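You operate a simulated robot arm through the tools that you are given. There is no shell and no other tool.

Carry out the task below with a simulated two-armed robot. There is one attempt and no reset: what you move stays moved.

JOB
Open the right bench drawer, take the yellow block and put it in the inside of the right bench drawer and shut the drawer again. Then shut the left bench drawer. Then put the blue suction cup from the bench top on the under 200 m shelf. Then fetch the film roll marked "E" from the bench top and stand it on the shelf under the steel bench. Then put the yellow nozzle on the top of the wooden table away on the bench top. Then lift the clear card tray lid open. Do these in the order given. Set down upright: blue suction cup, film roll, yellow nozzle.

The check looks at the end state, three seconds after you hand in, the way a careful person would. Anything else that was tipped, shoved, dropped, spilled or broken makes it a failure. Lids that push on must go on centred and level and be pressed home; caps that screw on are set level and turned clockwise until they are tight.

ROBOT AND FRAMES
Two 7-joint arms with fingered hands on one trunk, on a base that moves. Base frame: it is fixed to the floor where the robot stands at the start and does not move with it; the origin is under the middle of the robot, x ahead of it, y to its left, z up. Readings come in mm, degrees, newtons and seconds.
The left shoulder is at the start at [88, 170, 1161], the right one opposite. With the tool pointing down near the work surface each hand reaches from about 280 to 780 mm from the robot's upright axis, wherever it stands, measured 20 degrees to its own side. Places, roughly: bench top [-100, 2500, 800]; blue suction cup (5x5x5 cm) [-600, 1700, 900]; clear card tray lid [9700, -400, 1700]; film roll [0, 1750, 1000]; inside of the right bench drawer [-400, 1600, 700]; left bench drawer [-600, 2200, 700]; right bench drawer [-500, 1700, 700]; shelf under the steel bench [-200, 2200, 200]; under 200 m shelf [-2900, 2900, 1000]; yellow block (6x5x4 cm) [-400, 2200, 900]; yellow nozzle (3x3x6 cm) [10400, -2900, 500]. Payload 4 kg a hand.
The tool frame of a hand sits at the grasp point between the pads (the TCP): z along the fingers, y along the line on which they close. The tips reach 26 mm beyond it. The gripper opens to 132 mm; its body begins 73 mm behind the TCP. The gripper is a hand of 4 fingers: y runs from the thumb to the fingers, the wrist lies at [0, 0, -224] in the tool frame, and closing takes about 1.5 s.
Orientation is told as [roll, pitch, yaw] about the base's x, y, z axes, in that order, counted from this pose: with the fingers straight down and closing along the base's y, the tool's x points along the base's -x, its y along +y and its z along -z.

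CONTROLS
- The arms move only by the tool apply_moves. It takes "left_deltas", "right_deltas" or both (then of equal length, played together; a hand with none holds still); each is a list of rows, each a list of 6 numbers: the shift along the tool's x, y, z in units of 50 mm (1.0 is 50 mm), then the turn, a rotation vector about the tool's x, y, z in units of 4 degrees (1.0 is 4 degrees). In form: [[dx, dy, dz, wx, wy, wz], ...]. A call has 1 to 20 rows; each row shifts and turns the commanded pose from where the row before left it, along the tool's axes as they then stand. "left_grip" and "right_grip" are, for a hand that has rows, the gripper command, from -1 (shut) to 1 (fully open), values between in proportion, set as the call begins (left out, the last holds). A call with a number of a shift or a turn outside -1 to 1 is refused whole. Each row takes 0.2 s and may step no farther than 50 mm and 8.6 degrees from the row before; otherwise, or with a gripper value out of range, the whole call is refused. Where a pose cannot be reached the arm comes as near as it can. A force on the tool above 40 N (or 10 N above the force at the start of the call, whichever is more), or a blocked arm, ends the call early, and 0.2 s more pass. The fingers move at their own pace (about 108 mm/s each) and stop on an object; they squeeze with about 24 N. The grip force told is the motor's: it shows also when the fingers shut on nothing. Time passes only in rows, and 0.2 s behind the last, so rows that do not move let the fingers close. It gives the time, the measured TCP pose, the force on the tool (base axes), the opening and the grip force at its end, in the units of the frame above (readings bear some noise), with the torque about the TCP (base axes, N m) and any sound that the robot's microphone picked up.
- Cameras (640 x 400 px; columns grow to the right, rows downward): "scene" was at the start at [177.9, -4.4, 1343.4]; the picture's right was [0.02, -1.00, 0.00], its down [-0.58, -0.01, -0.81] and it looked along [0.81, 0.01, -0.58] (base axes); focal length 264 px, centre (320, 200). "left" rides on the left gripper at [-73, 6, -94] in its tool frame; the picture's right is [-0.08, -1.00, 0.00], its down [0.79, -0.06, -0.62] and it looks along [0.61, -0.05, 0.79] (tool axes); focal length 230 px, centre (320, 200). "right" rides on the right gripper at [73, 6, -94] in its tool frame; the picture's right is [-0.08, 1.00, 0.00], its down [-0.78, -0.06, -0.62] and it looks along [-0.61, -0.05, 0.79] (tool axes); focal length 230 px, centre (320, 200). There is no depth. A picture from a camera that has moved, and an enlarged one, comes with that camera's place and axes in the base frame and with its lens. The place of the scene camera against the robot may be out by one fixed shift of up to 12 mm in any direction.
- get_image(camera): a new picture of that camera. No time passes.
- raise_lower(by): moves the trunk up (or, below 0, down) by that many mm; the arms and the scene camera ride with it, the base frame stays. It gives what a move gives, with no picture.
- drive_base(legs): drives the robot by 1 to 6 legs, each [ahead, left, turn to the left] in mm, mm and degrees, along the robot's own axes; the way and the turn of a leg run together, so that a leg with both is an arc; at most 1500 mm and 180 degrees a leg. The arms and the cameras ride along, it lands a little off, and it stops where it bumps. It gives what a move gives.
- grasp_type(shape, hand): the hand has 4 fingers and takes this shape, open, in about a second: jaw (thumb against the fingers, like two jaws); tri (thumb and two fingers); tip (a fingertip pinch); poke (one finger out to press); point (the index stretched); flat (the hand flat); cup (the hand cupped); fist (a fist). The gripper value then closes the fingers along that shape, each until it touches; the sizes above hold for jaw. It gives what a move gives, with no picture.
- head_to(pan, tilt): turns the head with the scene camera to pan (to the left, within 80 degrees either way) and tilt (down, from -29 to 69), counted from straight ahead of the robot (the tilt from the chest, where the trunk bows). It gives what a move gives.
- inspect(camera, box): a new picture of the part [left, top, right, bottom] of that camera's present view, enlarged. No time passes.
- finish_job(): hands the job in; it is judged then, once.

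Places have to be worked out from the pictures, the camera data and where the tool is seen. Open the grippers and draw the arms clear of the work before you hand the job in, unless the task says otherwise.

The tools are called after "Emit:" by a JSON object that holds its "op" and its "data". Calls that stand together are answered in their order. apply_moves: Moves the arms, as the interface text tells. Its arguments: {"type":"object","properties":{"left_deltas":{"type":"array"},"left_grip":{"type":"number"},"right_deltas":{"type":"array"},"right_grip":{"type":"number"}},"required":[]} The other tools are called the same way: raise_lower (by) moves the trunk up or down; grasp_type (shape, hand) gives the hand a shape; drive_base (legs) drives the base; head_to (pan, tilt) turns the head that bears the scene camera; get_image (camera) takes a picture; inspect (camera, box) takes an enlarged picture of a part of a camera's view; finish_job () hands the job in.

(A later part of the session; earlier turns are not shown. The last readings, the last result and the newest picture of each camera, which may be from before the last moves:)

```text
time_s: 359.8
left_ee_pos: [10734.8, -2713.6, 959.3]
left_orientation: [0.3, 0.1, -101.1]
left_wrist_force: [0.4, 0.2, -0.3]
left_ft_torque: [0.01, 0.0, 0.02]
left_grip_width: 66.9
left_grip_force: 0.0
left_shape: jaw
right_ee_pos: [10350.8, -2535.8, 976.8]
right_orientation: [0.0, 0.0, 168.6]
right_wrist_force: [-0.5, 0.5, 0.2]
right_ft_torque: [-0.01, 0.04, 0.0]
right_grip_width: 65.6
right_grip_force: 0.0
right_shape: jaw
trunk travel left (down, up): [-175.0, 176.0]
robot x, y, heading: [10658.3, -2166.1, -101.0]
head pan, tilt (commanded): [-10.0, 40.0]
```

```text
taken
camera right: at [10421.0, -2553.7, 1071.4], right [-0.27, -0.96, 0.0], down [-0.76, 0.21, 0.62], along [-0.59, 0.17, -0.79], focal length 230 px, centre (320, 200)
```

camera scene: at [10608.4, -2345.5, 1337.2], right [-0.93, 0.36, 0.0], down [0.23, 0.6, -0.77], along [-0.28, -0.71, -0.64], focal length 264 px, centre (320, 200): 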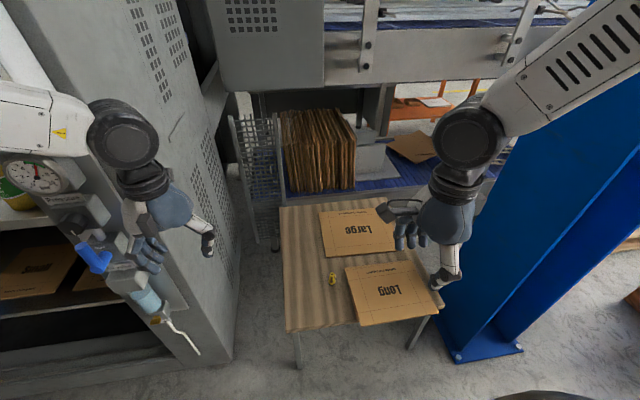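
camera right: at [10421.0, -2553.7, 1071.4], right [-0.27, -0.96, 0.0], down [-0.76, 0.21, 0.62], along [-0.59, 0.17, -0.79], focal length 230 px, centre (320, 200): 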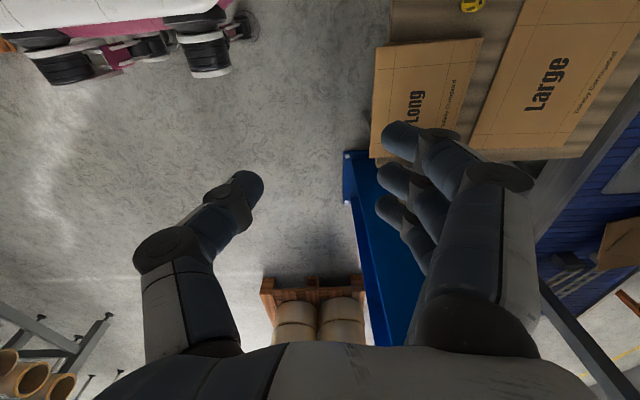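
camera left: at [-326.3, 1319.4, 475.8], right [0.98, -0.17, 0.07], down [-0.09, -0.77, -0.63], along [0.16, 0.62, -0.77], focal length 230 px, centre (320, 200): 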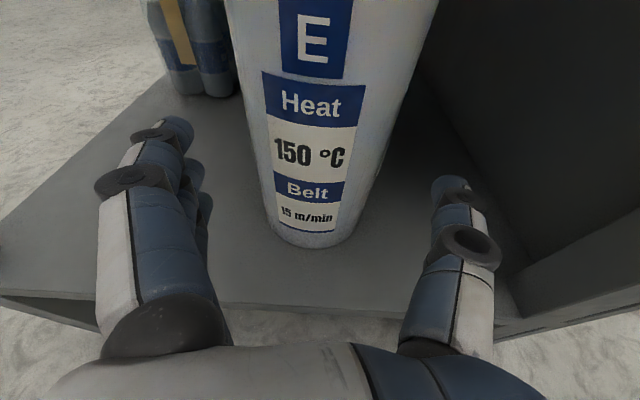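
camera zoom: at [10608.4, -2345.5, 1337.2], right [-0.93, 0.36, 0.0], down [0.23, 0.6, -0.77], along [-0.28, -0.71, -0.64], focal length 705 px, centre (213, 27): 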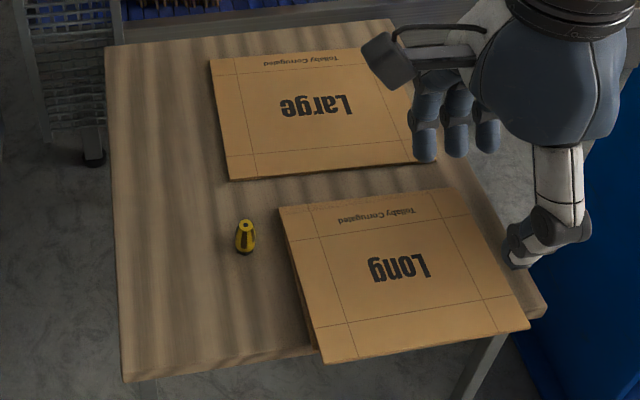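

Triangulation: table top z≈455, nozzle at (10359, -2850). I drive forward 230 mm and bring the right hand above the nozzle.

Emit:
{"op": "drive_base", "data": {"legs": [[230, 0, 0]]}}

Emit:
{"op": "get_image", "data": {"camera": "right"}}

Emit:
{"op": "get_image", "data": {"camera": "scene"}}

```text
time_s: 361.2
left_ee_pos: [10710.3, -2807.0, 971.0]
left_orientation: [0.8, 0.2, -102.7]
left_wrist_force: [0.2, -0.6, -0.9]
left_ft_torque: [0.0, 0.01, 0.02]
left_grip_width: 66.4
left_grip_force: 0.0
left_shape: jaw
right_ee_pos: [10325.1, -2656.7, 987.8]
right_orientation: [1.6, 0.4, 169.4]
right_wrist_force: [0.2, 0.2, 0.2]
right_ft_torque: [0.0, -0.03, -0.01]
right_grip_width: 65.5
right_grip_force: 0.1
right_shape: jaw
trunk travel left (down, up): [-175.0, 176.0]
robot x, y, heading: [10630.4, -2308.3, -100.5]
head pan, tilt (commanded): [-10.0, 40.0]
stopped in leg 1: the robot was blocked; the commanded pose is now the measured one
```

```text
taken
camera right: at [10395.8, -2672.4, 1083.3], right [-0.26, -0.97, 0.03], down [-0.76, 0.22, 0.61], along [-0.59, 0.14, -0.79], focal length 230 px, centre (320, 200)
```

right: 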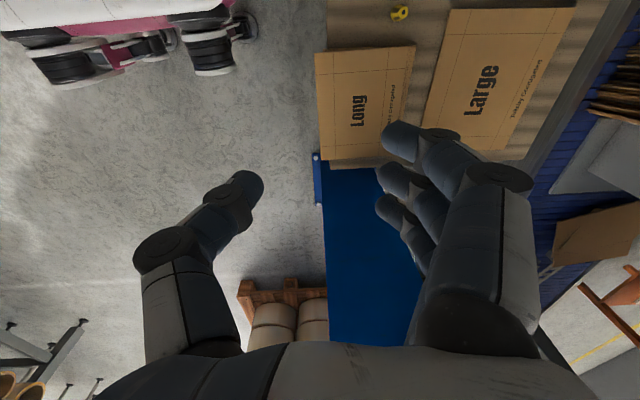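

```text
taken
camera scene: at [10580.2, -2454.4, 1342.4], right [-0.94, 0.35, -0.01], down [0.22, 0.58, -0.78], along [-0.27, -0.73, -0.62], focal length 264 px, centre (320, 200)
```

scene: 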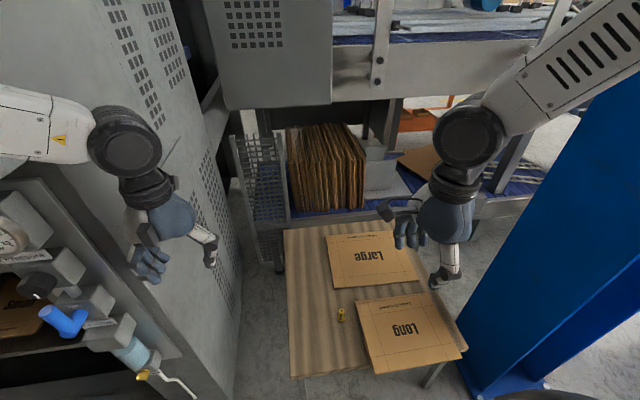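

The base was blocked early. I look to the left to see what it touched.

Emit:
{"op": "head_to", "data": {"pan": 50, "tilt": 45}}

Emit:
{"op": "get_image", "data": {"camera": "scene"}}

Emit:
{"op": "get_image", "data": {"camera": "left"}}

```text
time_s: 362.5
left_ee_pos: [10708.1, -2807.6, 971.1]
left_orientation: [0.7, 0.1, -102.9]
left_wrist_force: [0.1, 0.2, 0.2]
left_ft_torque: [-0.01, -0.02, 0.01]
left_grip_width: 66.6
left_grip_force: 0.0
left_shape: jaw
right_ee_pos: [10325.5, -2656.7, 987.7]
right_orientation: [1.8, 0.4, 169.5]
right_wrist_force: [-0.2, 0.0, -1.2]
right_ft_torque: [0.0, 0.02, -0.03]
right_grip_width: 65.6
right_grip_force: 0.0
right_shape: jaw
trunk travel left (down, up): [-175.0, 176.0]
robot x, y, heading: [10633.8, -2313.0, -100.2]
head pan, tilt (commanded): [50.0, 45.0]
```

```text
taken
camera scene: at [10662.0, -2437.0, 1334.2], right [-0.77, -0.63, 0.02], down [-0.45, 0.53, -0.72], along [0.45, -0.57, -0.69], focal length 264 px, centre (320, 200)
```

scene: 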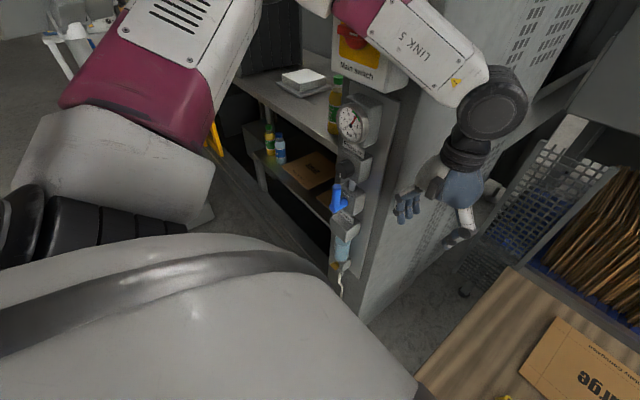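

```text
taken
camera left: at [10697.6, -2881.0, 1063.6], right [-0.99, 0.15, -0.01], down [0.11, 0.78, 0.62], along [0.1, 0.61, -0.79], focal length 230 px, centre (320, 200)
```

left: 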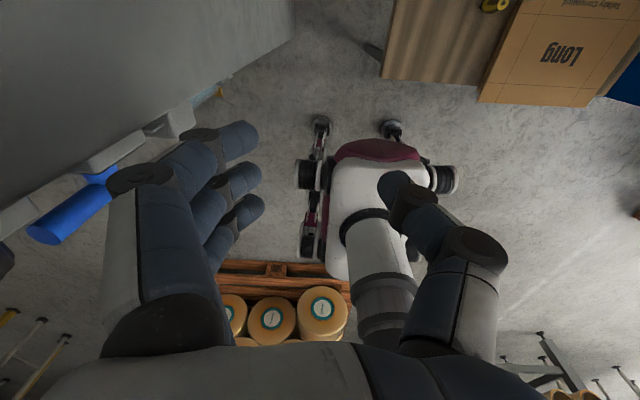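

The left forearm seems to have touched the machine's main-switch box. I back off and inspect it.

Emit:
{"op": "drive_base", "data": {"legs": [[-120, 0, 0]]}}

Emit:
{"op": "get_image", "data": {"camera": "scene"}}

Emit:
{"op": "inspect", "data": {"camera": "scene", "box": [220, 0, 480, 300]}}

```text
time_s: 363.7
left_ee_pos: [10731.0, -2717.3, 951.4]
left_orientation: [0.5, 2.2, -102.8]
left_wrist_force: [-0.4, -0.6, 0.3]
left_ft_torque: [-0.01, 0.01, -0.03]
left_grip_width: 66.5
left_grip_force: 0.2
left_shape: jaw
right_ee_pos: [10345.8, -2562.0, 976.2]
right_orientation: [0.2, 0.1, 169.0]
right_wrist_force: [0.7, -0.5, -0.1]
right_ft_torque: [-0.01, 0.01, 0.0]
right_grip_width: 65.4
right_grip_force: 0.1
right_shape: jaw
trunk travel left (down, up): [-175.0, 176.0]
robot x, y, heading: [10653.8, -2190.4, -100.9]
head pan, tilt (commanded): [50.0, 45.0]
```

```text
taken
camera scene: at [10683.4, -2354.1, 1329.8], right [-0.78, -0.63, 0.0], down [-0.45, 0.55, -0.71], along [0.45, -0.55, -0.71], focal length 264 px, centre (320, 200)
```

scene: 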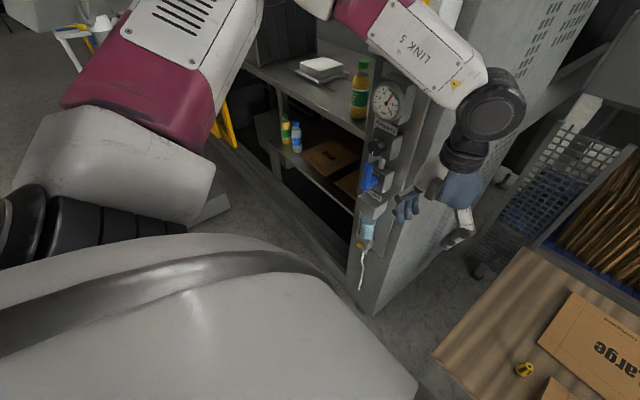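

```text
1.33 times, centred on (350, 150) of scene
camera zoom: at [10683.4, -2354.1, 1329.8], right [-0.78, -0.63, 0.0], down [-0.45, 0.55, -0.71], along [0.45, -0.55, -0.71], focal length 353 px, centre (280, 267)
```

zoom: 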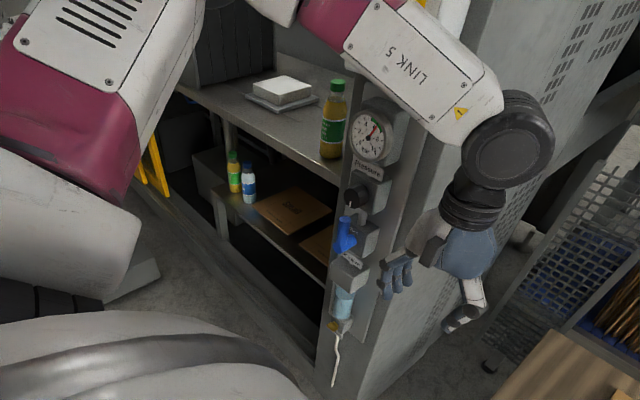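

I shift the base 130 mm to the right, away from the machine, and then move forward again carefully.

Emit:
{"op": "drive_base", "data": {"legs": [[0, -130, 0]]}}

Emit:
{"op": "apply_moves", "data": {"left_deltas": [[0.3, -0.5, -0.3, 0, 0, 0], [0.5, -0.5, -0.3, 0, 0, 0], [0.5, -0.3, -0.3, 0, 0, 0]]}}

Emit:
{"op": "get_image", "data": {"camera": "scene"}}

Emit:
{"op": "head_to", "data": {"pan": -5, "tilt": 45}}

Emit:
{"op": "get_image", "data": {"camera": "scene"}}

```text
time_s: 365.5
left_ee_pos: [10600.1, -2692.8, 953.1]
left_orientation: [0.5, 2.1, -102.8]
left_wrist_force: [-0.1, -1.2, 0.4]
left_ft_torque: [0.02, 0.05, 0.02]
left_grip_width: 66.7
left_grip_force: 0.0
left_shape: jaw
right_ee_pos: [10217.0, -2537.5, 976.4]
right_orientation: [0.0, 0.2, 169.0]
right_wrist_force: [0.1, 0.1, 0.2]
right_ft_torque: [-0.02, -0.01, -0.01]
right_grip_width: 65.6
right_grip_force: 0.1
right_shape: jaw
trunk travel left (down, up): [-175.0, 176.0]
robot x, y, heading: [10524.7, -2170.9, -101.1]
head pan, tilt (commanded): [50.0, 45.0]
```

```text
time_s: 366.3
left_ee_pos: [10549.5, -2614.9, 999.4]
left_orientation: [0.5, 2.1, -102.8]
left_wrist_force: [-0.3, 0.0, -0.3]
left_ft_torque: [-0.04, -0.03, -0.04]
left_grip_width: 66.4
left_grip_force: 0.1
left_shape: jaw
right_ee_pos: [10216.1, -2536.7, 976.5]
right_orientation: [0.1, 0.1, 169.0]
right_wrist_force: [-0.4, 0.8, 0.0]
right_ft_torque: [0.0, -0.03, -0.04]
right_grip_width: 65.4
right_grip_force: 0.0
right_shape: jaw
trunk travel left (down, up): [-175.0, 176.0]
robot x, y, heading: [10525.2, -2168.2, -101.0]
head pan, tilt (commanded): [50.0, 45.0]
```

```text
taken
camera scene: at [10555.1, -2329.7, 1330.0], right [-0.78, -0.63, 0.0], down [-0.45, 0.55, -0.71], along [0.45, -0.55, -0.71], focal length 264 px, centre (320, 200)
```

scene: 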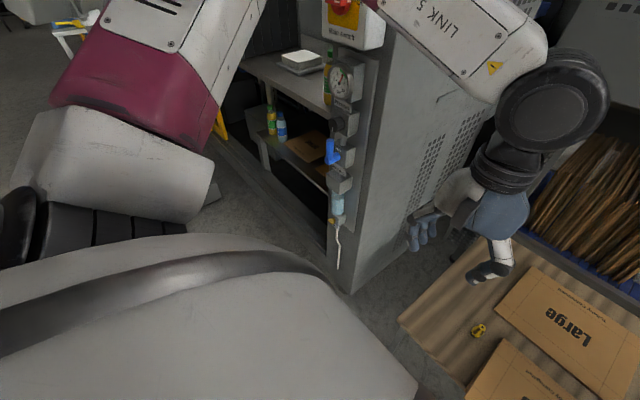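

```text
time_s: 367.5
left_ee_pos: [10549.0, -2616.7, 999.0]
left_orientation: [0.5, 2.2, -102.9]
left_wrist_force: [-0.8, -0.4, 0.7]
left_ft_torque: [0.03, 0.01, 0.0]
left_grip_width: 66.6
left_grip_force: 0.1
left_shape: jaw
right_ee_pos: [10216.3, -2537.5, 976.8]
right_orientation: [0.0, 0.1, 169.0]
right_wrist_force: [0.1, 0.3, -1.3]
right_ft_torque: [0.02, -0.01, 0.02]
right_grip_width: 65.3
right_grip_force: 0.1
right_shape: jaw
trunk travel left (down, up): [-175.0, 176.0]
robot x, y, heading: [10527.0, -2170.2, -100.8]
head pan, tilt (commanded): [-5.0, 45.0]
```

```text
taken
camera scene: at [10481.7, -2345.4, 1329.8], right [-0.96, 0.27, 0.0], down [0.19, 0.68, -0.71], along [-0.19, -0.68, -0.71], focal length 264 px, centre (320, 200)
```

scene: 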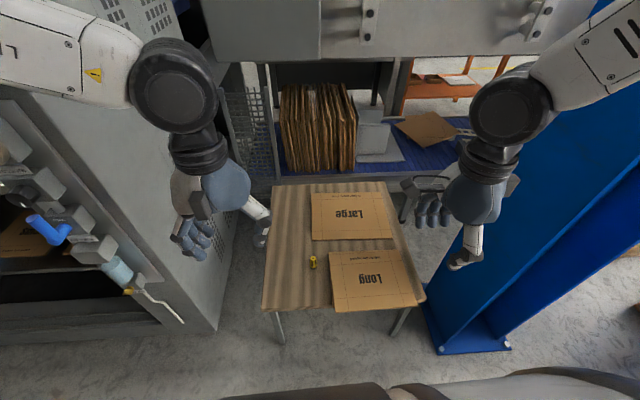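

There is now more room on both sides. I drive forward 195 mm.

Emit:
{"op": "drive_base", "data": {"legs": [[195, 0, -1]]}}

Emit:
{"op": "get_image", "data": {"camera": "scene"}}

Emit:
{"op": "get_image", "data": {"camera": "right"}}

```text
time_s: 369.1
left_ee_pos: [10504.9, -2804.5, 998.8]
left_orientation: [0.6, 2.3, -104.0]
left_wrist_force: [-0.3, -0.6, -0.2]
left_ft_torque: [0.04, -0.03, -0.01]
left_grip_width: 66.5
left_grip_force: 0.0
left_shape: jaw
right_ee_pos: [10171.0, -2718.6, 976.2]
right_orientation: [0.0, 0.0, 167.8]
right_wrist_force: [-0.7, -0.3, 0.1]
right_ft_torque: [0.03, -0.01, -0.01]
right_grip_width: 65.5
right_grip_force: 0.0
right_shape: jaw
trunk travel left (down, up): [-175.0, 176.0]
robot x, y, heading: [10485.2, -2354.5, -102.0]
head pan, tilt (commanded): [-5.0, 45.0]
```

```text
taken
camera scene: at [10440.0, -2532.5, 1329.7], right [-0.96, 0.29, 0.0], down [0.21, 0.68, -0.71], along [-0.21, -0.68, -0.71], focal length 264 px, centre (320, 200)
```

scene: 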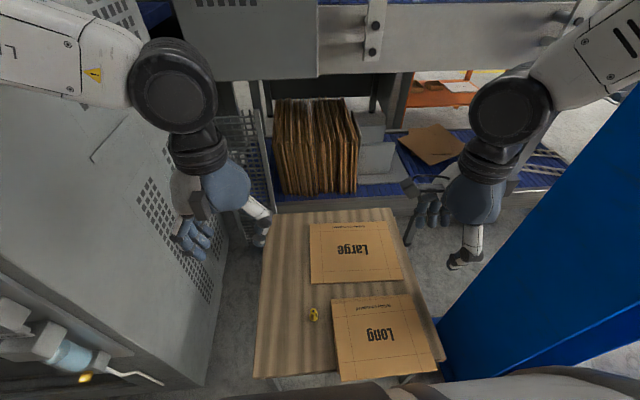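

```text
taken
camera right: at [10241.4, -2738.6, 1071.3], right [-0.29, -0.96, 0.0], down [-0.76, 0.22, 0.62], along [-0.59, 0.18, -0.79], focal length 230 px, centre (320, 200)
```

right: 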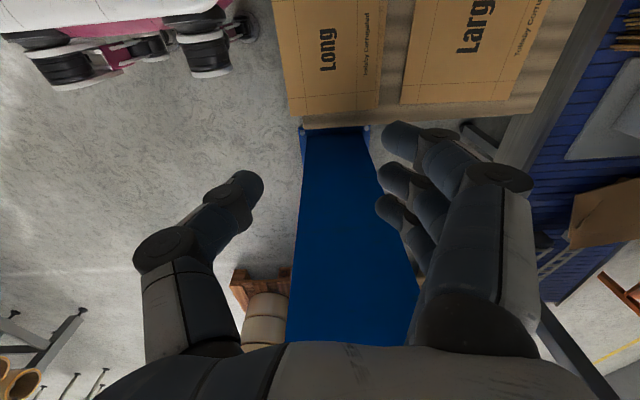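

Now at the table: nozzle about 511 mm ahead and 20 mm to the right. I bring the right hand over it at height first.

Emit:
{"op": "apply_moves", "data": {"right_deltas": [[0, 0.6, 0.3, 0, 0, 0], [0.5, 0.6, 0.3, 0, 0, 0], [0.8, 0.6, 0.3, 0, 0, 0], [0.9, 0, 0.3, 0, 0, 0], [0.9, 0, 0.3, 0, 0, 0], [0.9, 0, 0.3, 0, 0, 0], [0.2, 0, 0, 0, 0, 0]], "right_grip": 0}}

Emit:
{"op": "get_image", "data": {"camera": "scene"}}

Emit:
{"op": "get_image", "data": {"camera": "right"}}

```text
refused: row 3 steps farther than a row can; nothing moved
```

```text
taken
camera scene: at [10440.0, -2532.5, 1329.7], right [-0.96, 0.29, 0.0], down [0.21, 0.68, -0.71], along [-0.21, -0.68, -0.71], focal length 264 px, centre (320, 200)
```

scene: 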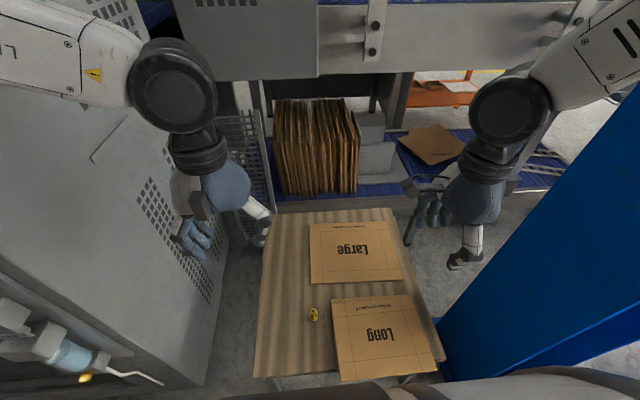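

```text
taken
camera right: at [10241.4, -2738.6, 1071.3], right [-0.29, -0.96, 0.0], down [-0.76, 0.22, 0.62], along [-0.59, 0.18, -0.79], focal length 230 px, centre (320, 200)
```

right: 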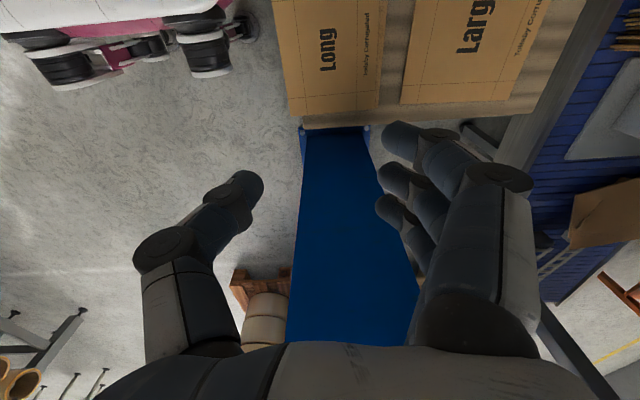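

One row was too long; I split it, and also lift the left hand out of the way.

Emit:
{"op": "apply_moves", "data": {"left_deltas": [[0, 0, -0.6, 0, 0, 0], [0, 0.2, -0.6, 0, 0, 0], [0, 0.3, -0.6, 0, 0, 0], [0, 0, 0, 0, 0, 0], [0, 0, 0, 0, 0, 0], [0, 0, 0, 0, 0, 0], [0, 0, 0, 0, 0, 0]], "right_deltas": [[0, 0.6, 0.5, 0, 0, 0], [0.3, 0.6, 0.5, 0, 0, 0], [0.5, 0.6, 0.5, 0, 0, 0], [0.7, 0, 0.5, 0, 0, 0], [0.8, 0, 0.5, 0, 0, 0], [0.8, 0, 0.5, 0, 0, 0], [0.8, 0, 0.4, 0, 0, 0]], "right_grip": 0}}

Emit:
{"op": "get_image", "data": {"camera": "scene"}}

Emit:
{"op": "get_image", "data": {"camera": "right"}}

```text
time_s: 370.7
left_ee_pos: [10526.2, -2812.0, 1089.5]
left_orientation: [0.4, 2.2, -104.0]
left_wrist_force: [-0.6, -0.2, -0.3]
left_ft_torque: [0.03, -0.02, -0.01]
left_grip_width: 66.8
left_grip_force: 0.1
left_shape: jaw
right_ee_pos: [10336.1, -2856.2, 818.6]
right_orientation: [0.7, 1.8, 165.9]
right_wrist_force: [0.1, -0.8, -0.2]
right_ft_torque: [-0.01, -0.01, -0.01]
right_grip_width: 65.8
right_grip_force: 0.0
right_shape: jaw
trunk travel left (down, up): [-175.0, 176.0]
robot x, y, heading: [10487.6, -2359.1, -101.8]
head pan, tilt (commanded): [-5.0, 45.0]
```

```text
taken
camera scene: at [10439.9, -2531.8, 1329.8], right [-0.96, 0.29, 0.0], down [0.21, 0.68, -0.71], along [-0.21, -0.68, -0.71], focal length 264 px, centre (320, 200)
```

scene: 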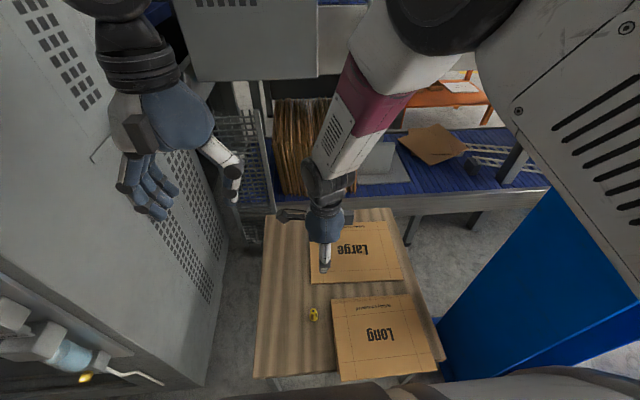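

```text
taken
camera right: at [10403.2, -2877.3, 916.5], right [-0.32, -0.95, 0.01], down [-0.76, 0.26, 0.59], along [-0.56, 0.18, -0.81], focal length 230 px, centre (320, 200)
```

right: 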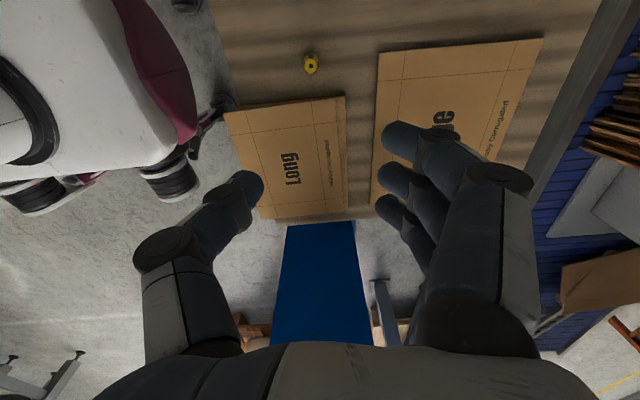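

The nozzle is about 30 mm left and 9 mm nearer than the hand axis. I correct while descending partway.

Emit:
{"op": "apply_moves", "data": {"right_deltas": [[0.1, -0.04, 0.8, 0, 0, 0], [0.12, -0.04, 0.8, 0, 0, 0], [0.12, -0.04, 0.8, 0, 0, 0], [0.14, -0.03, 0.8, 0, 0, 0], [0.14, -0.03, 0.7, 0, 0, 0], [0, 0, 0, 0, 0, 0]], "right_grip": 0}}

Emit:
{"op": "get_image", "data": {"camera": "right"}}

Emit:
{"op": "get_image", "data": {"camera": "scene"}}

```text
time_s: 372.3
left_ee_pos: [10526.1, -2812.9, 1089.2]
left_orientation: [0.5, 2.1, -104.0]
left_wrist_force: [-0.2, 0.8, 0.0]
left_ft_torque: [-0.01, 0.0, -0.01]
left_grip_width: 66.8
left_grip_force: 0.1
left_shape: jaw
right_ee_pos: [10326.3, -2862.6, 618.0]
right_orientation: [0.6, 0.0, 162.1]
right_wrist_force: [-0.6, 0.0, 0.2]
right_ft_torque: [0.03, 0.02, -0.04]
right_grip_width: 65.9
right_grip_force: 0.1
right_shape: jaw
trunk travel left (down, up): [-175.0, 176.0]
robot x, y, heading: [10484.8, -2354.4, -101.9]
head pan, tilt (commanded): [-5.0, 45.0]
stopped in row 6 (right hand): the arm was blocked; the commanded pose is now the measured one
```

```text
taken
camera right: at [10394.6, -2888.1, 712.5], right [-0.38, -0.92, 0.01], down [-0.73, 0.31, 0.61], along [-0.57, 0.23, -0.79], focal length 230 px, centre (320, 200)
```

right: 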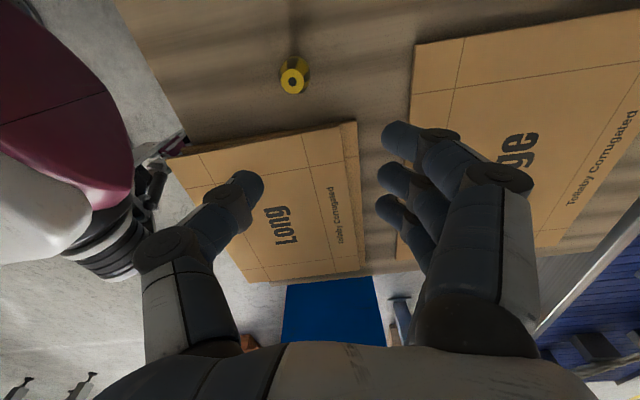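

```text
taken
camera scene: at [10439.9, -2531.9, 1329.8], right [-0.96, 0.29, 0.0], down [0.21, 0.68, -0.71], along [-0.21, -0.68, -0.71], focal length 264 px, centre (320, 200)
```

scene: 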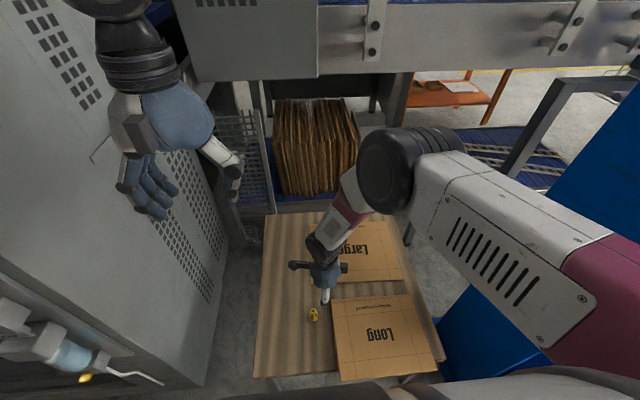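

The wrist is at its limit in this orientation. I rise a bit and rotate the hand back towards its natural orientation (closing left-right); the space around the nozzle is free.

Emit:
{"op": "apply_moves", "data": {"right_deltas": [[0, 0, -0.6, 0, 0, 0], [0, 0, -0.6, 0, 0, -1], [0, 0, 0, 0, 0, -1], [0, 0, 0, 0, 0, -1], [0, 0, 0, 0, 0, -1], [0, 0, 0, 0, 0, -1], [0, 0, 0, 0, 0, -1], [0, 0, 0, 0, 0, -1], [0, 0, 0, 0, 0, -1], [0, 0, 0, 0, 0, -1], [0, 0, 0, 0, 0, -1], [0, 0, 0, 0, 0, -1], [0, 0, 0, 0, 0, -1], [0, 0, 0, 0, 0, -1], [0, 0, 0, 0, 0, -1], [0, 0, 0, 0, 0, -1], [0, 0, 0, 0, 0, -1], [0, 0, 0, 0, 0, -1], [0, 0, 0, 0, 0, -1], [0, 0, 0, 0, 0, -1]], "right_grip": 0}}

Emit:
{"op": "get_image", "data": {"camera": "right"}}

Emit:
{"op": "get_image", "data": {"camera": "scene"}}

```text
time_s: 376.5
left_ee_pos: [10525.4, -2812.9, 1089.7]
left_orientation: [0.5, 2.1, -104.0]
left_wrist_force: [0.1, 0.2, 0.9]
left_ft_torque: [0.02, -0.01, 0.0]
left_grip_width: 66.6
left_grip_force: 0.0
left_shape: jaw
right_ee_pos: [10331.0, -2861.1, 678.5]
right_orientation: [0.3, -0.6, -121.4]
right_wrist_force: [0.0, -1.1, -1.1]
right_ft_torque: [-0.01, 0.03, 0.01]
right_grip_width: 65.5
right_grip_force: 0.0
right_shape: jaw
trunk travel left (down, up): [-175.0, 176.0]
robot x, y, heading: [10488.2, -2351.2, -101.8]
head pan, tilt (commanded): [-5.0, 45.0]
```

```text
taken
camera right: at [10373.5, -2799.6, 771.4], right [0.81, -0.59, 0.01], down [-0.46, -0.63, 0.62], along [-0.36, -0.51, -0.78], focal length 230 px, centre (320, 200)
```

right: 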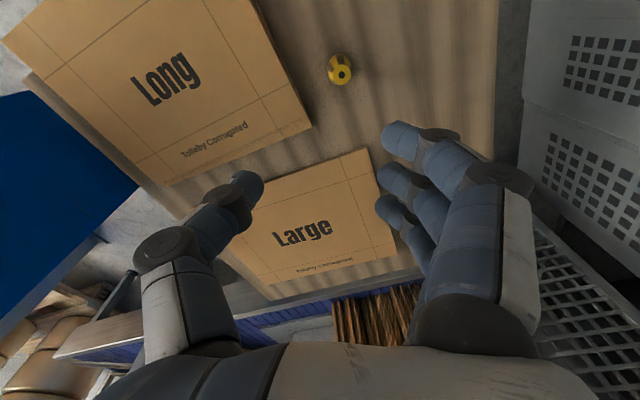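

```text
taken
camera scene: at [10440.2, -2531.7, 1329.8], right [-0.96, 0.29, 0.0], down [0.21, 0.68, -0.71], along [-0.21, -0.68, -0.71], focal length 264 px, centre (320, 200)
```

scene: 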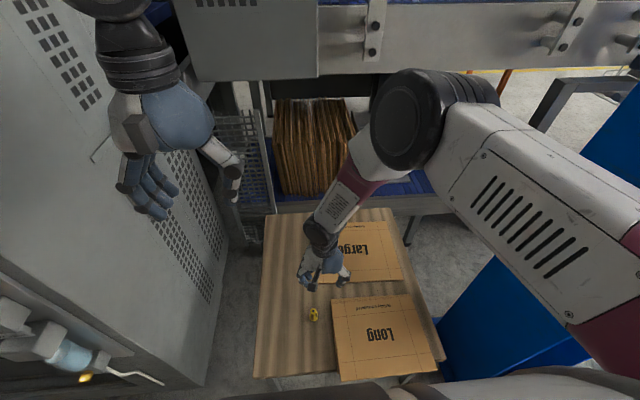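

The nozzle is at about (10367, -2844) by the hand camera. I shift over it and descend to z≈560.

Emit:
{"op": "apply_moves", "data": {"right_deltas": [[0.34, 0.22, 0.2, 0, 0, 0], [0.33, 0.22, 0.4, 0, 0, 0], [0, 0, 0.8, 0, 0, 0], [0, 0, 0.8, 0, 0, 0], [0, 0, 0.2, 0, 0, 0], [0, 0, 0, 0, 0, 0]], "right_grip": 0}}

Emit:
{"op": "get_image", "data": {"camera": "right"}}

```text
time_s: 378.1
left_ee_pos: [10527.2, -2811.8, 1089.0]
left_orientation: [0.5, 2.2, -103.9]
left_wrist_force: [-0.7, 0.6, 0.6]
left_ft_torque: [0.02, -0.06, -0.02]
left_grip_width: 66.4
left_grip_force: 0.0
left_shape: jaw
right_ee_pos: [10323.0, -2857.3, 559.1]
right_orientation: [-0.3, -1.3, -125.5]
right_wrist_force: [0.2, 0.1, -0.2]
right_ft_torque: [0.02, -0.02, 0.01]
right_grip_width: 65.7
right_grip_force: 0.0
right_shape: jaw
trunk travel left (down, up): [-175.0, 176.0]
robot x, y, heading: [10488.0, -2358.4, -101.9]
head pan, tilt (commanded): [-5.0, 45.0]
stopped in row 6 (right hand): the arm was blocked; the commanded pose is now the measured one
```

```text
taken
camera right: at [10371.7, -2798.2, 651.6], right [0.77, -0.64, 0.0], down [-0.49, -0.59, 0.64], along [-0.41, -0.49, -0.77], focal length 230 px, centre (320, 200)
```

right: 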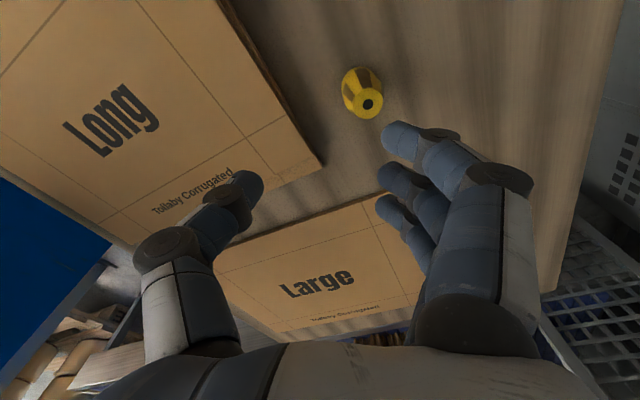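

The right arm can't reach further left. I check the clearance on the left before shifting the base left by 90 mm.

Emit:
{"op": "apply_moves", "data": {"right_deltas": [[0, 0, -0.8, 0, 0, 0], [0, 0, -0.8, 0, 0, 0], [0, 0, -0.4, 0, 0, 0]]}}

Emit:
{"op": "head_to", "data": {"pan": 55, "tilt": 40}}

Emit:
{"op": "get_image", "data": {"camera": "scene"}}

Emit:
{"op": "get_image", "data": {"camera": "left"}}

```text
time_s: 378.9
left_ee_pos: [10527.3, -2812.5, 1089.5]
left_orientation: [0.5, 2.0, -103.8]
left_wrist_force: [-0.7, 0.1, -1.2]
left_ft_torque: [0.03, 0.04, 0.0]
left_grip_width: 66.8
left_grip_force: 0.1
left_shape: jaw
right_ee_pos: [10318.7, -2853.3, 654.7]
right_orientation: [-0.5, -0.9, -126.7]
right_wrist_force: [-0.1, 0.9, 0.0]
right_ft_torque: [-0.01, -0.02, 0.0]
right_grip_width: 65.6
right_grip_force: 0.1
right_shape: jaw
trunk travel left (down, up): [-175.0, 176.0]
robot x, y, heading: [10485.4, -2359.5, -102.1]
head pan, tilt (commanded): [-5.0, 45.0]
```

```text
time_s: 380.2
left_ee_pos: [10526.4, -2812.6, 1088.9]
left_orientation: [0.5, 2.1, -103.9]
left_wrist_force: [-0.2, -0.1, 0.0]
left_ft_torque: [0.0, -0.02, -0.01]
left_grip_width: 66.5
left_grip_force: 0.1
left_shape: jaw
right_ee_pos: [10320.4, -2858.4, 659.1]
right_orientation: [0.1, -1.3, -126.6]
right_wrist_force: [0.6, 0.3, 0.4]
right_ft_torque: [0.01, 0.02, 0.01]
right_grip_width: 65.8
right_grip_force: 0.1
right_shape: jaw
trunk travel left (down, up): [-175.0, 176.0]
robot x, y, heading: [10486.0, -2355.5, -101.8]
head pan, tilt (commanded): [55.0, 40.0]
```

```text
taken
camera scene: at [10522.0, -2516.3, 1337.1], right [-0.73, -0.68, 0.0], down [-0.44, 0.47, -0.77], along [0.52, -0.56, -0.64], focal length 264 px, centre (320, 200)
```

scene: 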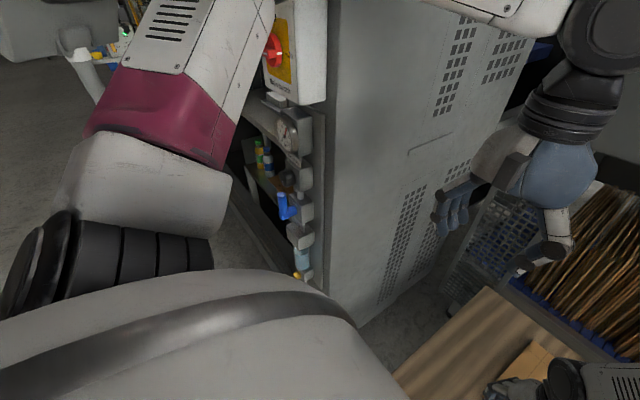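

```text
taken
camera left: at [10513.7, -2888.7, 1179.3], right [-0.99, 0.17, -0.01], down [0.12, 0.75, 0.65], along [0.12, 0.63, -0.76], focal length 230 px, centre (320, 200)
```

left: 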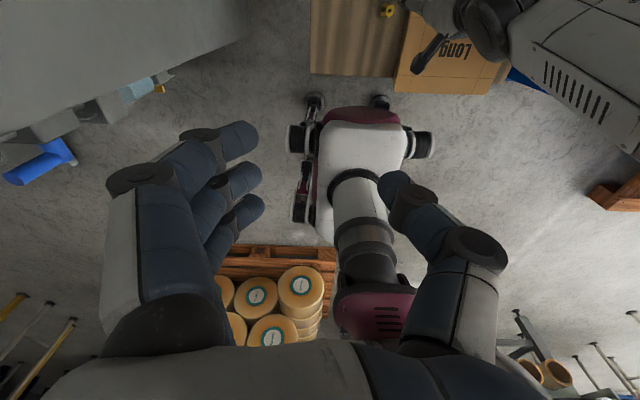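

The left upper arm is close to the machine's switch box, so shifting left isn't wise. Instead I'll use the left hand: I raise and tuck the right hand, then shift the base right by 110 mm.

Emit:
{"op": "apply_moves", "data": {"right_deltas": [[0, 0, -0.9, 0, 0, 0], [0, 0, -0.9, 0, 0, 0], [0, 0, -0.9, 0, 0, 0], [0, 0, -0.9, 0, 0, 0], [0, 0, -0.9, 0, 0, 0], [0, 0, -0.9, 0, 0, 0], [0.1, -0.7, -0.6, 0, 0, 0], [0.1, -0.8, 0, 0, 0, 0], [0.1, -0.8, 0, 0, 0, 0], [0.1, -0.8, 0, 0, 0, 0]]}}

Emit:
{"op": "drive_base", "data": {"legs": [[0, -110, 0]]}}

Emit:
{"op": "head_to", "data": {"pan": -5, "tilt": 45}}

Emit:
{"op": "get_image", "data": {"camera": "scene"}}

Emit:
{"op": "get_image", "data": {"camera": "left"}}

```text
time_s: 382.4
left_ee_pos: [10525.3, -2811.9, 1090.5]
left_orientation: [0.4, 2.1, -103.8]
left_wrist_force: [-0.7, 0.5, -0.5]
left_ft_torque: [0.0, 0.0, -0.02]
left_grip_width: 66.4
left_grip_force: 0.1
left_shape: jaw
right_ee_pos: [10218.7, -2743.0, 958.2]
right_orientation: [-0.2, -1.4, -125.1]
right_wrist_force: [0.3, -0.2, -0.7]
right_ft_torque: [0.0, 0.0, 0.01]
right_grip_width: 65.5
right_grip_force: 0.1
right_shape: jaw
trunk travel left (down, up): [-175.0, 176.0]
robot x, y, heading: [10489.2, -2355.2, -102.3]
head pan, tilt (commanded): [55.0, 40.0]
```

```text
time_s: 384.0
left_ee_pos: [10420.0, -2789.9, 1089.8]
left_orientation: [0.5, 2.1, -103.8]
left_wrist_force: [-0.4, -1.0, 0.0]
left_ft_torque: [0.0, -0.01, -0.03]
left_grip_width: 66.5
left_grip_force: 0.0
left_shape: jaw
right_ee_pos: [10112.9, -2722.4, 957.3]
right_orientation: [-0.3, -1.3, -125.1]
right_wrist_force: [0.4, -0.2, -0.2]
right_ft_torque: [-0.01, -0.04, -0.01]
right_grip_width: 65.7
right_grip_force: 0.2
right_shape: jaw
trunk travel left (down, up): [-175.0, 176.0]
robot x, y, heading: [10379.9, -2335.9, -102.0]
head pan, tilt (commanded): [55.0, 40.0]
```

```text
time_s: 385.3
left_ee_pos: [10420.8, -2789.2, 1089.1]
left_orientation: [0.5, 2.0, -104.0]
left_wrist_force: [-0.5, 0.6, 0.1]
left_ft_torque: [0.01, -0.03, 0.0]
left_grip_width: 66.6
left_grip_force: 0.1
left_shape: jaw
right_ee_pos: [10112.4, -2722.3, 957.7]
right_orientation: [-0.3, -1.3, -125.1]
right_wrist_force: [-0.8, -0.5, 0.1]
right_ft_torque: [-0.03, -0.02, -0.01]
right_grip_width: 65.4
right_grip_force: 0.0
right_shape: jaw
trunk travel left (down, up): [-175.0, 176.0]
robot x, y, heading: [10381.2, -2334.1, -102.2]
head pan, tilt (commanded): [-5.0, 45.0]
```

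```text
taken
camera scene: at [10333.8, -2509.0, 1329.8], right [-0.96, 0.29, 0.0], down [0.21, 0.68, -0.71], along [-0.21, -0.68, -0.71], focal length 264 px, centre (320, 200)
```

scene: 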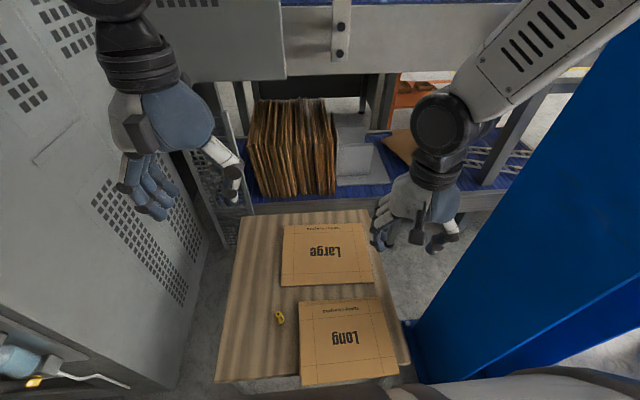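

```text
taken
camera left: at [10407.2, -2865.9, 1179.3], right [-0.99, 0.17, -0.01], down [0.12, 0.75, 0.65], along [0.12, 0.63, -0.76], focal length 230 px, centre (320, 200)
```

left: 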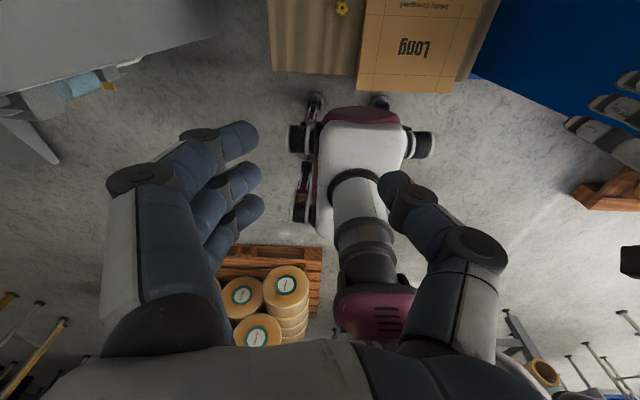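

The nozzle is now about 507 mm ahead and 88 mm left. I move the left hand over it and descend to z≈620.

Emit:
{"op": "apply_moves", "data": {"left_deltas": [[-0.35, -0.23, 0.8, 0, 0, 0], [-0.35, -0.23, 0.8, 0, 0, 0], [-0.35, -0.23, 0.8, 0, 0, 0], [-0.35, -0.23, 0.8, 0, 0, 0], [0, 0, 0.9, 0, 0, 0], [0, 0, 0.9, 0, 0, 0], [0, 0, 0.9, 0, 0, 0], [0, 0, 0.9, 0, 0, 0], [0, 0, 0.9, 0, 0, 0], [0, 0, 0.9, 0, 0, 0], [0, 0, 0.8, 0, 0, 0], [0, 0, 0, 0, 0, 0]], "left_grip": 0}}

Emit:
{"op": "get_image", "data": {"camera": "left"}}

Emit:
{"op": "get_image", "data": {"camera": "scene"}}

```text
time_s: 387.9
left_ee_pos: [10366.7, -2832.3, 618.8]
left_orientation: [0.5, 2.1, -104.0]
left_wrist_force: [0.1, 0.3, 0.8]
left_ft_torque: [0.01, -0.01, 0.01]
left_grip_width: 66.8
left_grip_force: 0.0
left_shape: jaw
right_ee_pos: [10112.6, -2722.5, 958.9]
right_orientation: [-0.2, -1.4, -125.1]
right_wrist_force: [0.1, -0.3, 0.2]
right_ft_torque: [0.01, -0.02, -0.02]
right_grip_width: 66.0
right_grip_force: 0.1
right_shape: jaw
trunk travel left (down, up): [-175.0, 176.0]
robot x, y, heading: [10380.4, -2335.6, -102.3]
head pan, tilt (commanded): [-5.0, 45.0]
```

```text
taken
camera left: at [10352.8, -2907.0, 707.8], right [-0.99, 0.17, -0.01], down [0.12, 0.76, 0.64], along [0.12, 0.63, -0.76], focal length 230 px, centre (320, 200)
```

left: 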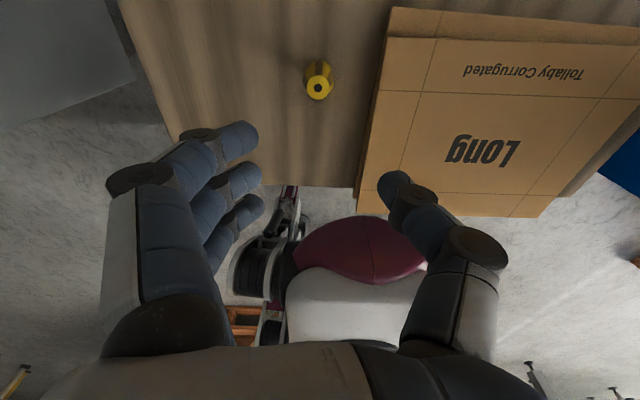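

```text
taken
camera scene: at [10333.8, -2508.7, 1329.9], right [-0.96, 0.29, 0.0], down [0.21, 0.68, -0.71], along [-0.21, -0.68, -0.71], focal length 264 px, centre (320, 200)
```

scene: 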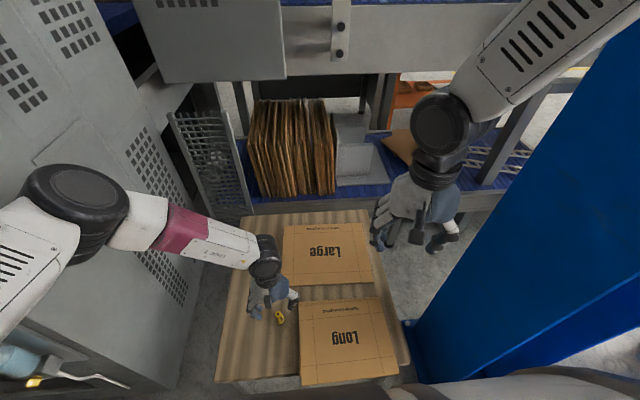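

The hand camera puts the nozzle about 29 mm ahead and 4 mm left of the hand axis. I correct, straighten the tilt and descend to z≈560.

Emit:
{"op": "apply_moves", "data": {"left_deltas": [[-0.3, 0.04, 0, 0, -0.52, 0], [-0.29, 0.04, 0.3, 0, 0, 0], [0, 0, 0.8, 0, 0, 0], [0, 0, 0, 0, 0, 0]], "left_grip": 0}}

Emit:
{"op": "get_image", "data": {"camera": "left"}}

Emit:
{"op": "inspect", "data": {"camera": "scene", "box": [210, 240, 330, 350]}}

```text
time_s: 388.9
left_ee_pos: [10363.7, -2861.9, 560.1]
left_orientation: [0.5, 0.0, -103.9]
left_wrist_force: [-0.5, -0.8, 0.7]
left_ft_torque: [0.02, -0.04, 0.02]
left_grip_width: 66.7
left_grip_force: 0.2
left_shape: jaw
right_ee_pos: [10112.7, -2721.2, 959.0]
right_orientation: [-0.1, -1.3, -125.1]
right_wrist_force: [-0.3, -0.6, 0.7]
right_ft_torque: [0.01, 0.03, -0.02]
right_grip_width: 65.6
right_grip_force: 0.1
right_shape: jaw
trunk travel left (down, up): [-175.0, 176.0]
robot x, y, heading: [10379.1, -2334.5, -102.1]
head pan, tilt (commanded): [-5.0, 45.0]
```

```text
taken
camera left: at [10352.2, -2934.0, 653.3], right [-0.99, 0.17, -0.01], down [0.12, 0.78, 0.62], along [0.11, 0.61, -0.79], focal length 230 px, centre (320, 200)
```

left: 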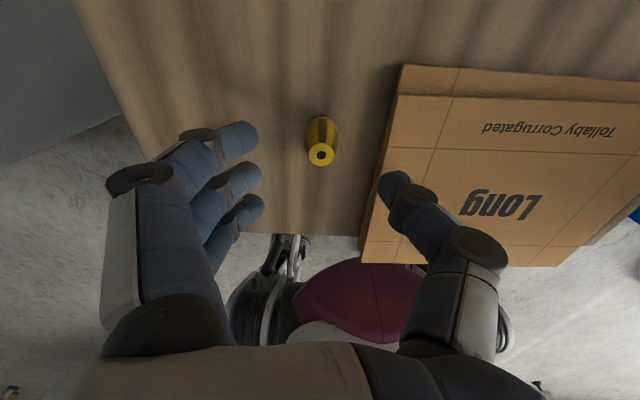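

```text
3.64 times, centred on (270, 295) of scene
camera zoom: at [10333.8, -2508.7, 1329.9], right [-0.96, 0.29, 0.0], down [0.21, 0.68, -0.71], along [-0.21, -0.68, -0.71], focal length 962 px, centre (502, -146)
```

zoom: 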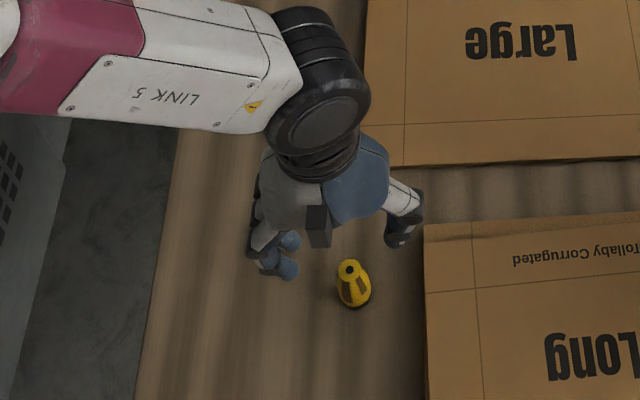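

The nozzle is centred. I narrow the opening to 50 mm (to clear the carton), descend to z≈499 and close.

Emit:
{"op": "apply_moves", "data": {"left_deltas": [[-0.05, 0, 0.4, 0, 0, 0], [0, 0, 0.4, 0, 0, 0], [0, 0, 0.3, 0, 0, 0], [0, 0, 0.12, 0, 0, 0]], "left_grip": -0.25}}

Emit:
{"op": "get_image", "data": {"camera": "left"}}

Emit:
{"op": "apply_moves", "data": {"left_deltas": [[0, 0, 0, 0, 0, 0], [0, 0, 0, 0, 0, 0], [0, 0, 0, 0, 0, 0], [0, 0, 0, 0, 0, 0], [0, 0, 0, 0, 0, 0]], "left_grip": -1}}

Emit:
{"op": "get_image", "data": {"camera": "left"}}

```text
time_s: 389.9
left_ee_pos: [10363.3, -2861.9, 500.5]
left_orientation: [0.5, 0.2, -103.9]
left_wrist_force: [1.3, 0.2, 0.3]
left_ft_torque: [-0.03, -0.01, -0.01]
left_grip_width: 50.2
left_grip_force: 0.0
left_shape: jaw
right_ee_pos: [10112.9, -2722.0, 959.3]
right_orientation: [-0.2, -1.4, -125.0]
right_wrist_force: [1.0, 0.6, 0.2]
right_ft_torque: [0.0, 0.0, -0.02]
right_grip_width: 65.7
right_grip_force: 0.1
right_shape: jaw
trunk travel left (down, up): [-175.0, 176.0]
robot x, y, heading: [10376.7, -2333.1, -102.1]
head pan, tilt (commanded): [-5.0, 45.0]
```

```text
taken
camera left: at [10352.0, -2935.0, 593.1], right [-0.99, 0.17, -0.01], down [0.12, 0.78, 0.62], along [0.11, 0.61, -0.79], focal length 230 px, centre (320, 200)
```

left: 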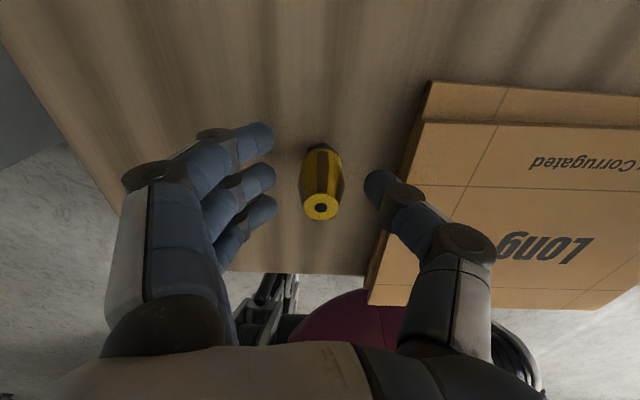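

```text
time_s: 391.1
left_ee_pos: [10363.1, -2862.7, 502.3]
left_orientation: [0.5, -0.1, -104.0]
left_wrist_force: [-1.9, 0.1, 15.0]
left_ft_torque: [0.05, 0.02, 0.0]
left_grip_width: 7.7
left_grip_force: 23.9
left_shape: jaw
right_ee_pos: [10113.0, -2722.4, 959.7]
right_orientation: [-0.2, -1.4, -125.1]
right_wrist_force: [0.3, -0.4, -0.9]
right_ft_torque: [-0.02, -0.01, 0.02]
right_grip_width: 65.9
right_grip_force: 0.1
right_shape: jaw
trunk travel left (down, up): [-175.0, 176.0]
robot x, y, heading: [10383.9, -2332.8, -102.2]
head pan, tilt (commanded): [-5.0, 45.0]
```

```text
taken
camera left: at [10351.7, -2935.1, 594.6], right [-0.99, 0.17, -0.01], down [0.13, 0.78, 0.62], along [0.11, 0.61, -0.79], focal length 230 px, centre (320, 200)
```

left: 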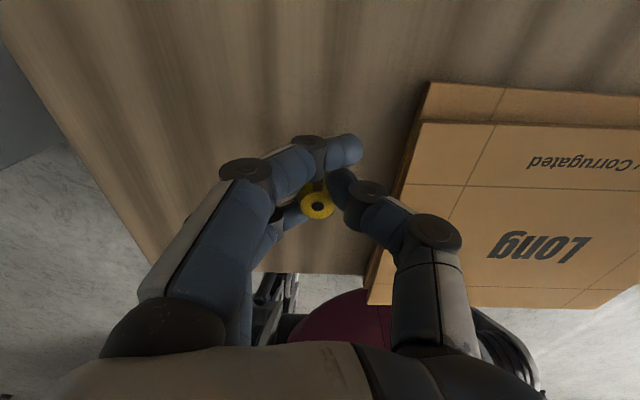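

The hand has closed around the nozzle. I lift 20 mm and check whether it is held.

Emit:
{"op": "apply_moves", "data": {"left_deltas": [[0, 0, -0.2, 0, 0, 0], [0, 0, -0.2, 0, 0, 0], [0, 0, 0, 0, 0, 0]], "left_grip": -1}}

Emit:
{"op": "inspect", "data": {"camera": "left", "box": [200, 80, 440, 280]}}

Emit:
{"op": "inspect", "data": {"camera": "scene", "box": [210, 240, 330, 350]}}

```text
time_s: 391.9
left_ee_pos: [10364.6, -2863.1, 520.4]
left_orientation: [0.5, 0.1, -104.0]
left_wrist_force: [-0.1, 1.1, -0.7]
left_ft_torque: [0.01, -0.01, 0.01]
left_grip_width: 6.5
left_grip_force: 24.0
left_shape: jaw
right_ee_pos: [10112.7, -2722.2, 958.1]
right_orientation: [-0.2, -1.3, -125.2]
right_wrist_force: [-0.2, -0.1, 0.1]
right_ft_torque: [-0.02, -0.01, -0.02]
right_grip_width: 65.5
right_grip_force: 0.1
right_shape: jaw
trunk travel left (down, up): [-175.0, 176.0]
robot x, y, heading: [10384.9, -2331.9, -102.0]
head pan, tilt (commanded): [-5.0, 45.0]
```

```text
2.00 times, centred on (320, 180) of left
camera zoom: at [10352.4, -2935.5, 612.0], right [-0.99, 0.17, -0.01], down [0.12, 0.78, 0.62], along [0.11, 0.61, -0.79], focal length 460 px, centre (320, 240)
```

zoom: 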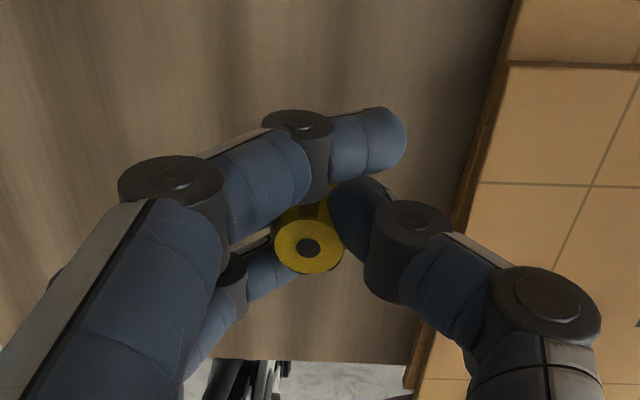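

```text
3.64 times, centred on (270, 295) of scene
camera zoom: at [10333.6, -2509.1, 1329.7], right [-0.96, 0.29, 0.0], down [0.21, 0.68, -0.71], along [-0.21, -0.68, -0.71], focal length 962 px, centre (502, -146)
```

zoom: 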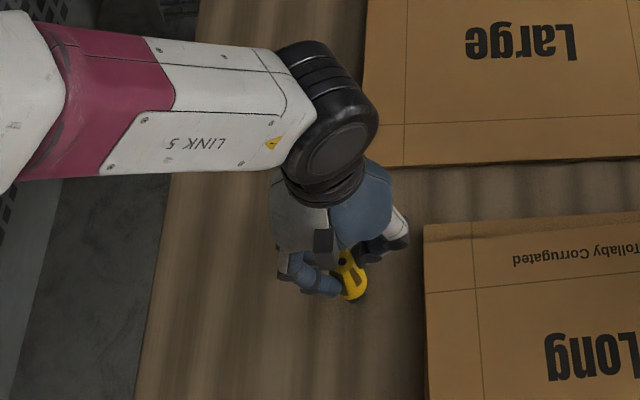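

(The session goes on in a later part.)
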